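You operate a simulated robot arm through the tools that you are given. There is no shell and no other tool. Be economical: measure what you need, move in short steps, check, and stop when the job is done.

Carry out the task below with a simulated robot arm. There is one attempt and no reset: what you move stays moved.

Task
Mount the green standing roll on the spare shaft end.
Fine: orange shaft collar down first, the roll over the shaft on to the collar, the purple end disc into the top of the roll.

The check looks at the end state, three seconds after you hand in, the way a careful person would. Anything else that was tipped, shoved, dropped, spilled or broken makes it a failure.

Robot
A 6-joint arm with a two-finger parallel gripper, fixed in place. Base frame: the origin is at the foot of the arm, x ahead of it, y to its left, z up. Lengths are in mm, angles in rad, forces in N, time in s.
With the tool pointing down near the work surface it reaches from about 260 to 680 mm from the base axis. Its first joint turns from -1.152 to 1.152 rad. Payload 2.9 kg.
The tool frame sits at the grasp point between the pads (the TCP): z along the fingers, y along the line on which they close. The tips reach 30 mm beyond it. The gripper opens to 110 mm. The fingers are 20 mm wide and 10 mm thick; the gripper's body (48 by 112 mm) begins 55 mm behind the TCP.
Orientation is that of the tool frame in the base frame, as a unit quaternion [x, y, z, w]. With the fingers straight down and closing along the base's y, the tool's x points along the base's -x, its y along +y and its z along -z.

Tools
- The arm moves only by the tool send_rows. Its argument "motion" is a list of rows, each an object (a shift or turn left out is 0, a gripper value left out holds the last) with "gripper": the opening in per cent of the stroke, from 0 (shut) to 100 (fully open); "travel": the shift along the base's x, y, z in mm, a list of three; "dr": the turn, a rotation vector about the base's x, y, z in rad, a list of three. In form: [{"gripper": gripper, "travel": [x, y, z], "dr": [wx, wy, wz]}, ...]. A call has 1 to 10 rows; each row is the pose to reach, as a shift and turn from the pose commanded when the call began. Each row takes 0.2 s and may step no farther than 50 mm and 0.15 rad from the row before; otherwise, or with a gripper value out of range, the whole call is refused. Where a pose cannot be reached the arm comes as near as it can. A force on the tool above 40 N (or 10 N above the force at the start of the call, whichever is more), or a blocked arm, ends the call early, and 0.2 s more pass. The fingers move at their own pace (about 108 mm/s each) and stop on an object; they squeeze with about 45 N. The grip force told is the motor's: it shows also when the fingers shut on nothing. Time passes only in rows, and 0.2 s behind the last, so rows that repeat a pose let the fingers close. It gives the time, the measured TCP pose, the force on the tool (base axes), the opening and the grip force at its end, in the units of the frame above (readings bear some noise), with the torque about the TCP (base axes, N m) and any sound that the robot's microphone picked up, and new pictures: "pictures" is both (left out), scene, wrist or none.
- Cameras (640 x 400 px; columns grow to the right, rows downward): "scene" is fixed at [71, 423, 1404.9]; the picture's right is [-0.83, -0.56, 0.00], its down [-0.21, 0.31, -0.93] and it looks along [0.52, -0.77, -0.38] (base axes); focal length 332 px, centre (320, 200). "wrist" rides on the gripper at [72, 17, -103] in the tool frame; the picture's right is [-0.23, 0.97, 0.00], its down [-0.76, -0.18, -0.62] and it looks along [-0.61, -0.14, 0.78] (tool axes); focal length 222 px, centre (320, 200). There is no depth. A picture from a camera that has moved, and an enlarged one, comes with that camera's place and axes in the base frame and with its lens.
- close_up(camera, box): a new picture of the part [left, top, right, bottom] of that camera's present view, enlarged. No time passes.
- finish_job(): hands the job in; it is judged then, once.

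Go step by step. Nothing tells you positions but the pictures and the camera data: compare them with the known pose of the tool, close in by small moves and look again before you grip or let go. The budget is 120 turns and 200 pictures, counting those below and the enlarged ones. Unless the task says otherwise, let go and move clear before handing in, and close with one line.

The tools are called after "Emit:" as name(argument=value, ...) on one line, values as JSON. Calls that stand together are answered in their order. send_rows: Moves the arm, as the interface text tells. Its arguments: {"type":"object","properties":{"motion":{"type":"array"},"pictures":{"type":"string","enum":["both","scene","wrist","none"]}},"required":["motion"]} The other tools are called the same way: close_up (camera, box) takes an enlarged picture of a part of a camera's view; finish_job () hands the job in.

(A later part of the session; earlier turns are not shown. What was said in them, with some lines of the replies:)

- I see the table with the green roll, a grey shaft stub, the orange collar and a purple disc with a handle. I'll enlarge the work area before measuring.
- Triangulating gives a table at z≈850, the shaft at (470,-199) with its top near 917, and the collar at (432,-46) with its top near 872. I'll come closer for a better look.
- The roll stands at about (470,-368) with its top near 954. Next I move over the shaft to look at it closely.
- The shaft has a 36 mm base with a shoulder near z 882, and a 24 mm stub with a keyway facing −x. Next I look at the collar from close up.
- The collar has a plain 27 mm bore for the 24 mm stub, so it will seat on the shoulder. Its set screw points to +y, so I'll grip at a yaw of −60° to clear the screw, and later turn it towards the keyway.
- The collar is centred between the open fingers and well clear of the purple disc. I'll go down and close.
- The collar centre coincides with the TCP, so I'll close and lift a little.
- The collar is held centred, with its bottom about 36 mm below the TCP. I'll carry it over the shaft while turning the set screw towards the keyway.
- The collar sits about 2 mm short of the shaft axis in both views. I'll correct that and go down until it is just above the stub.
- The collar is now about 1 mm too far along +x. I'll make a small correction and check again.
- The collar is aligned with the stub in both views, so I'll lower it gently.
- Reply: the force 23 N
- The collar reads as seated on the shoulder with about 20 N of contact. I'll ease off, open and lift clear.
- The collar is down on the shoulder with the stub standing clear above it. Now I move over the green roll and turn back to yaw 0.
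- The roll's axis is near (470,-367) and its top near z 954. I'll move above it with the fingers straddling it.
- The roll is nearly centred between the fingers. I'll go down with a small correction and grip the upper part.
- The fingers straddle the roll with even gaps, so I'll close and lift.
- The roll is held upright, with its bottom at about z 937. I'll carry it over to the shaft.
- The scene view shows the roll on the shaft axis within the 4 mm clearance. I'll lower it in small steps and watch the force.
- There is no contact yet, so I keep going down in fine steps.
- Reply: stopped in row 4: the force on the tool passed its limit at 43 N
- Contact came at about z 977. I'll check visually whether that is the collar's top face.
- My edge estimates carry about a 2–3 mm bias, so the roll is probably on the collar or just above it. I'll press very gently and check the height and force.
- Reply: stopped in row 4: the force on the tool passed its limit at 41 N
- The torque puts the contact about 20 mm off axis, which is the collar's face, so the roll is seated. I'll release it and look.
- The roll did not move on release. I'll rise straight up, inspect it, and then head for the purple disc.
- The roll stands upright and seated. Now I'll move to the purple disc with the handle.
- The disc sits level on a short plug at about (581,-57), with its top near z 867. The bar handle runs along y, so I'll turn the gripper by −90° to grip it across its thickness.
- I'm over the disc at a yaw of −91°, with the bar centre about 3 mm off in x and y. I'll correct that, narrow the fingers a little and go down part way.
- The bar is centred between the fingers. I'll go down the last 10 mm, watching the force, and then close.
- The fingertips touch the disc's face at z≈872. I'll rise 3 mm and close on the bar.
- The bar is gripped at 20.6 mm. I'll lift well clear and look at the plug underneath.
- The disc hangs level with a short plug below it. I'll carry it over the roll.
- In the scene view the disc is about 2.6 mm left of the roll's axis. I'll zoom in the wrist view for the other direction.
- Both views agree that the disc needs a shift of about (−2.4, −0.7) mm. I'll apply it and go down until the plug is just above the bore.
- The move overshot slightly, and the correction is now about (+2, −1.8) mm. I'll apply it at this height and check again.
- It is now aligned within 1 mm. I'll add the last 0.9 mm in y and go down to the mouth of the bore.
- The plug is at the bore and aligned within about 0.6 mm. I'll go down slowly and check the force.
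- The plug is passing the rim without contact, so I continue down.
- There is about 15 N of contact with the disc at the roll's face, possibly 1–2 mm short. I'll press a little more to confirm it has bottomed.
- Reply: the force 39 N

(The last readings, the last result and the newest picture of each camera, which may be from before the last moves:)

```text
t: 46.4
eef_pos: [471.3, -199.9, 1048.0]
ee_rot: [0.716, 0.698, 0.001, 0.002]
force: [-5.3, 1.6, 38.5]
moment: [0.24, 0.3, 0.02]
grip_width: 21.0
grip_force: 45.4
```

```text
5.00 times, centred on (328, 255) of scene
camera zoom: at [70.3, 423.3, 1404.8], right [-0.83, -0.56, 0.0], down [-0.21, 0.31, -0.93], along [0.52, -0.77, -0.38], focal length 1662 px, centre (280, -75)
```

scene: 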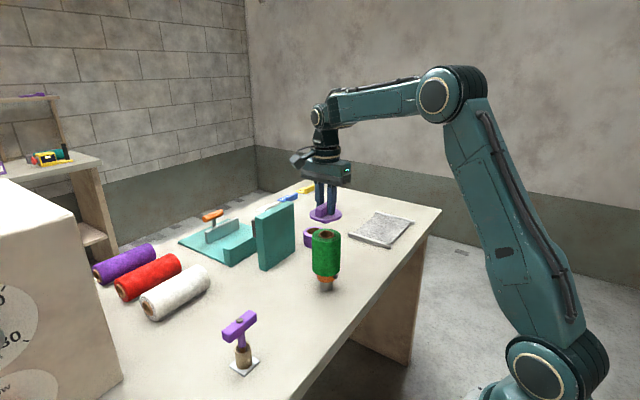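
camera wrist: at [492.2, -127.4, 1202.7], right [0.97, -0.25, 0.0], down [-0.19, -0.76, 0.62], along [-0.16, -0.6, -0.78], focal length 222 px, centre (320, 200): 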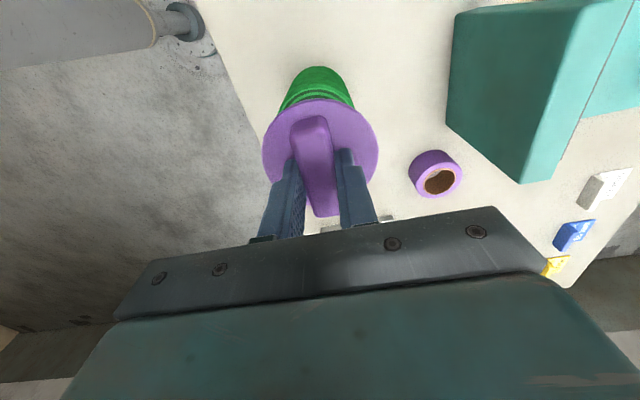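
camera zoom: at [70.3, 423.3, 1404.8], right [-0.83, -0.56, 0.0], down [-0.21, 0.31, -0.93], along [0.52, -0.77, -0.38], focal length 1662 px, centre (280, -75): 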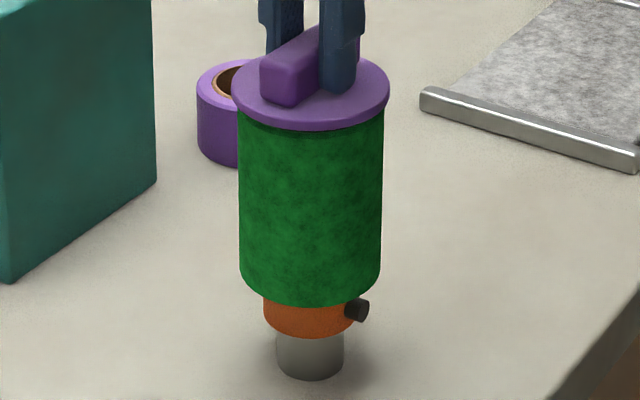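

It is bottomed: the force rose to 38 N without further travel, and the disc lies flat on the roll. I'll ease off, open and rise.

Emit:
send_rows(motion=[{"travel": [0, 0, 1.5]}, {"travel": [0, 0, 2.2]}, {"travel": [0, 0, 2.2], "gripper": 20}, {"travel": [0, 0, 2.2], "gripper": 35}, {"travel": [0, 0, 2.2], "gripper": 45}, {"travel": [0, 0, 2.2], "gripper": 45}], pictures="none")

Emit:
send_rows(motion=[{"travel": [0, 0, 15]}, {"travel": [0, 0, 40]}, {"travel": [0, 0, 80]}, {"travel": [-15, 20, 120]}, {"travel": [-35, 35, 140]}, {"travel": [-35, 35, 140]}])

Emit:
close_up(camera="scene", box=[264, 215, 392, 295])

Emit:
close_up(camera="scene", box=[296, 205, 360, 255])

```text
t: 47.8
eef_pos: [471.4, -200.0, 1047.3]
ee_rot: [0.716, 0.698, -0.002, -0.001]
force: [-3.0, -0.1, 15.5]
moment: [0.03, -0.03, 0.01]
grip_width: 46.4
grip_force: 0.1
```

```text
t: 49.2
eef_pos: [437.0, -166.4, 1188.6]
ee_rot: [0.717, 0.697, -0.002, -0.002]
force: [0.0, -0.2, -0.2]
moment: [0.02, 0.02, -0.01]
grip_width: 49.5
grip_force: 0.0
camera wrist: at [456.2, -94.5, 1293.1], right [0.97, -0.25, 0.0], down [-0.19, -0.76, 0.62], along [-0.16, -0.6, -0.78], focal length 222 px, centre (320, 200)
```

scene: 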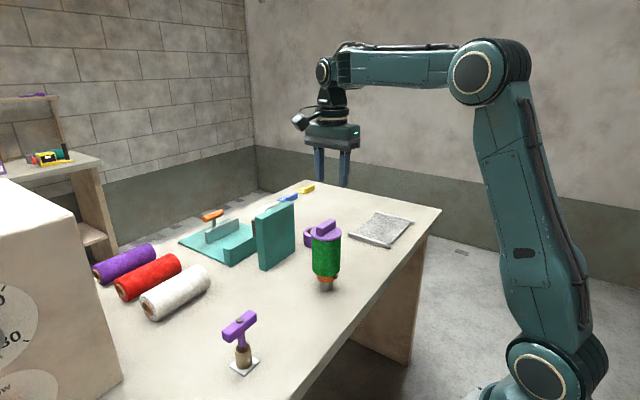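
wrist: 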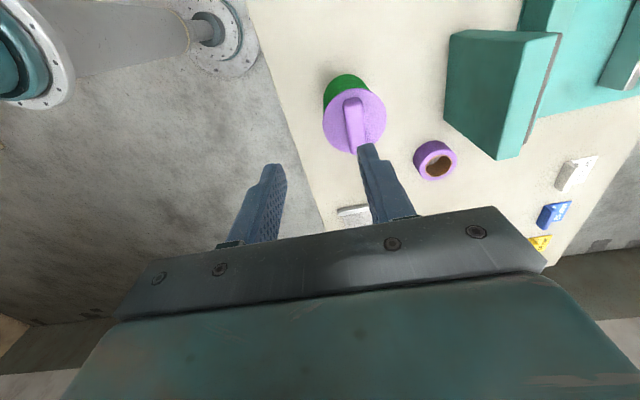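

```text
5.00 times, centred on (328, 255) of scene
camera zoom: at [71.0, 423.0, 1404.9], right [-0.83, -0.56, 0.0], down [-0.21, 0.31, -0.93], along [0.52, -0.77, -0.38], focal length 1662 px, centre (280, -75)
```

zoom: 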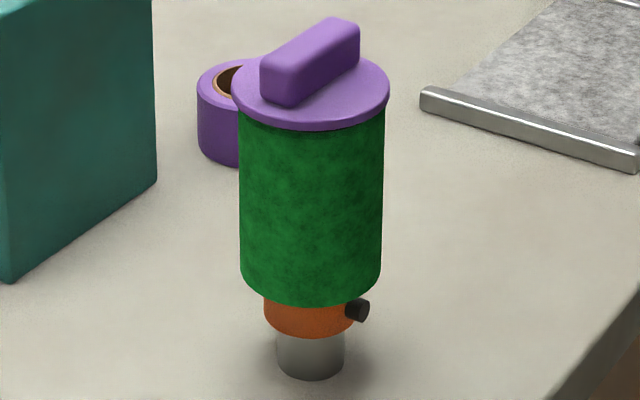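

```text
8.00 times, centred on (328, 230) of scene
camera zoom: at [71.0, 423.0, 1404.9], right [-0.83, -0.56, 0.0], down [-0.21, 0.31, -0.93], along [0.52, -0.77, -0.38], focal length 2660 px, centre (256, -40)
```

zoom: 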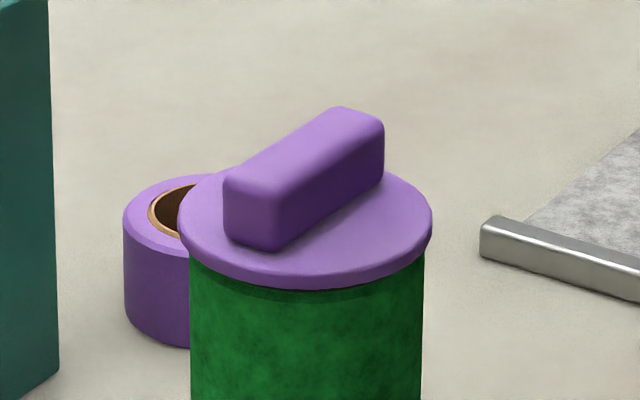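

The collar, roll and disc are stacked and level, the gripper is clear, and nothing else has moved. I'm handing in.

Emit:
finish_job()

```text
The job is handed in.
```

The green roll is mounted on the spare shaft end: it sits over the stub on the orange collar, the purple end disc is seated in its top, and the job is handed in.
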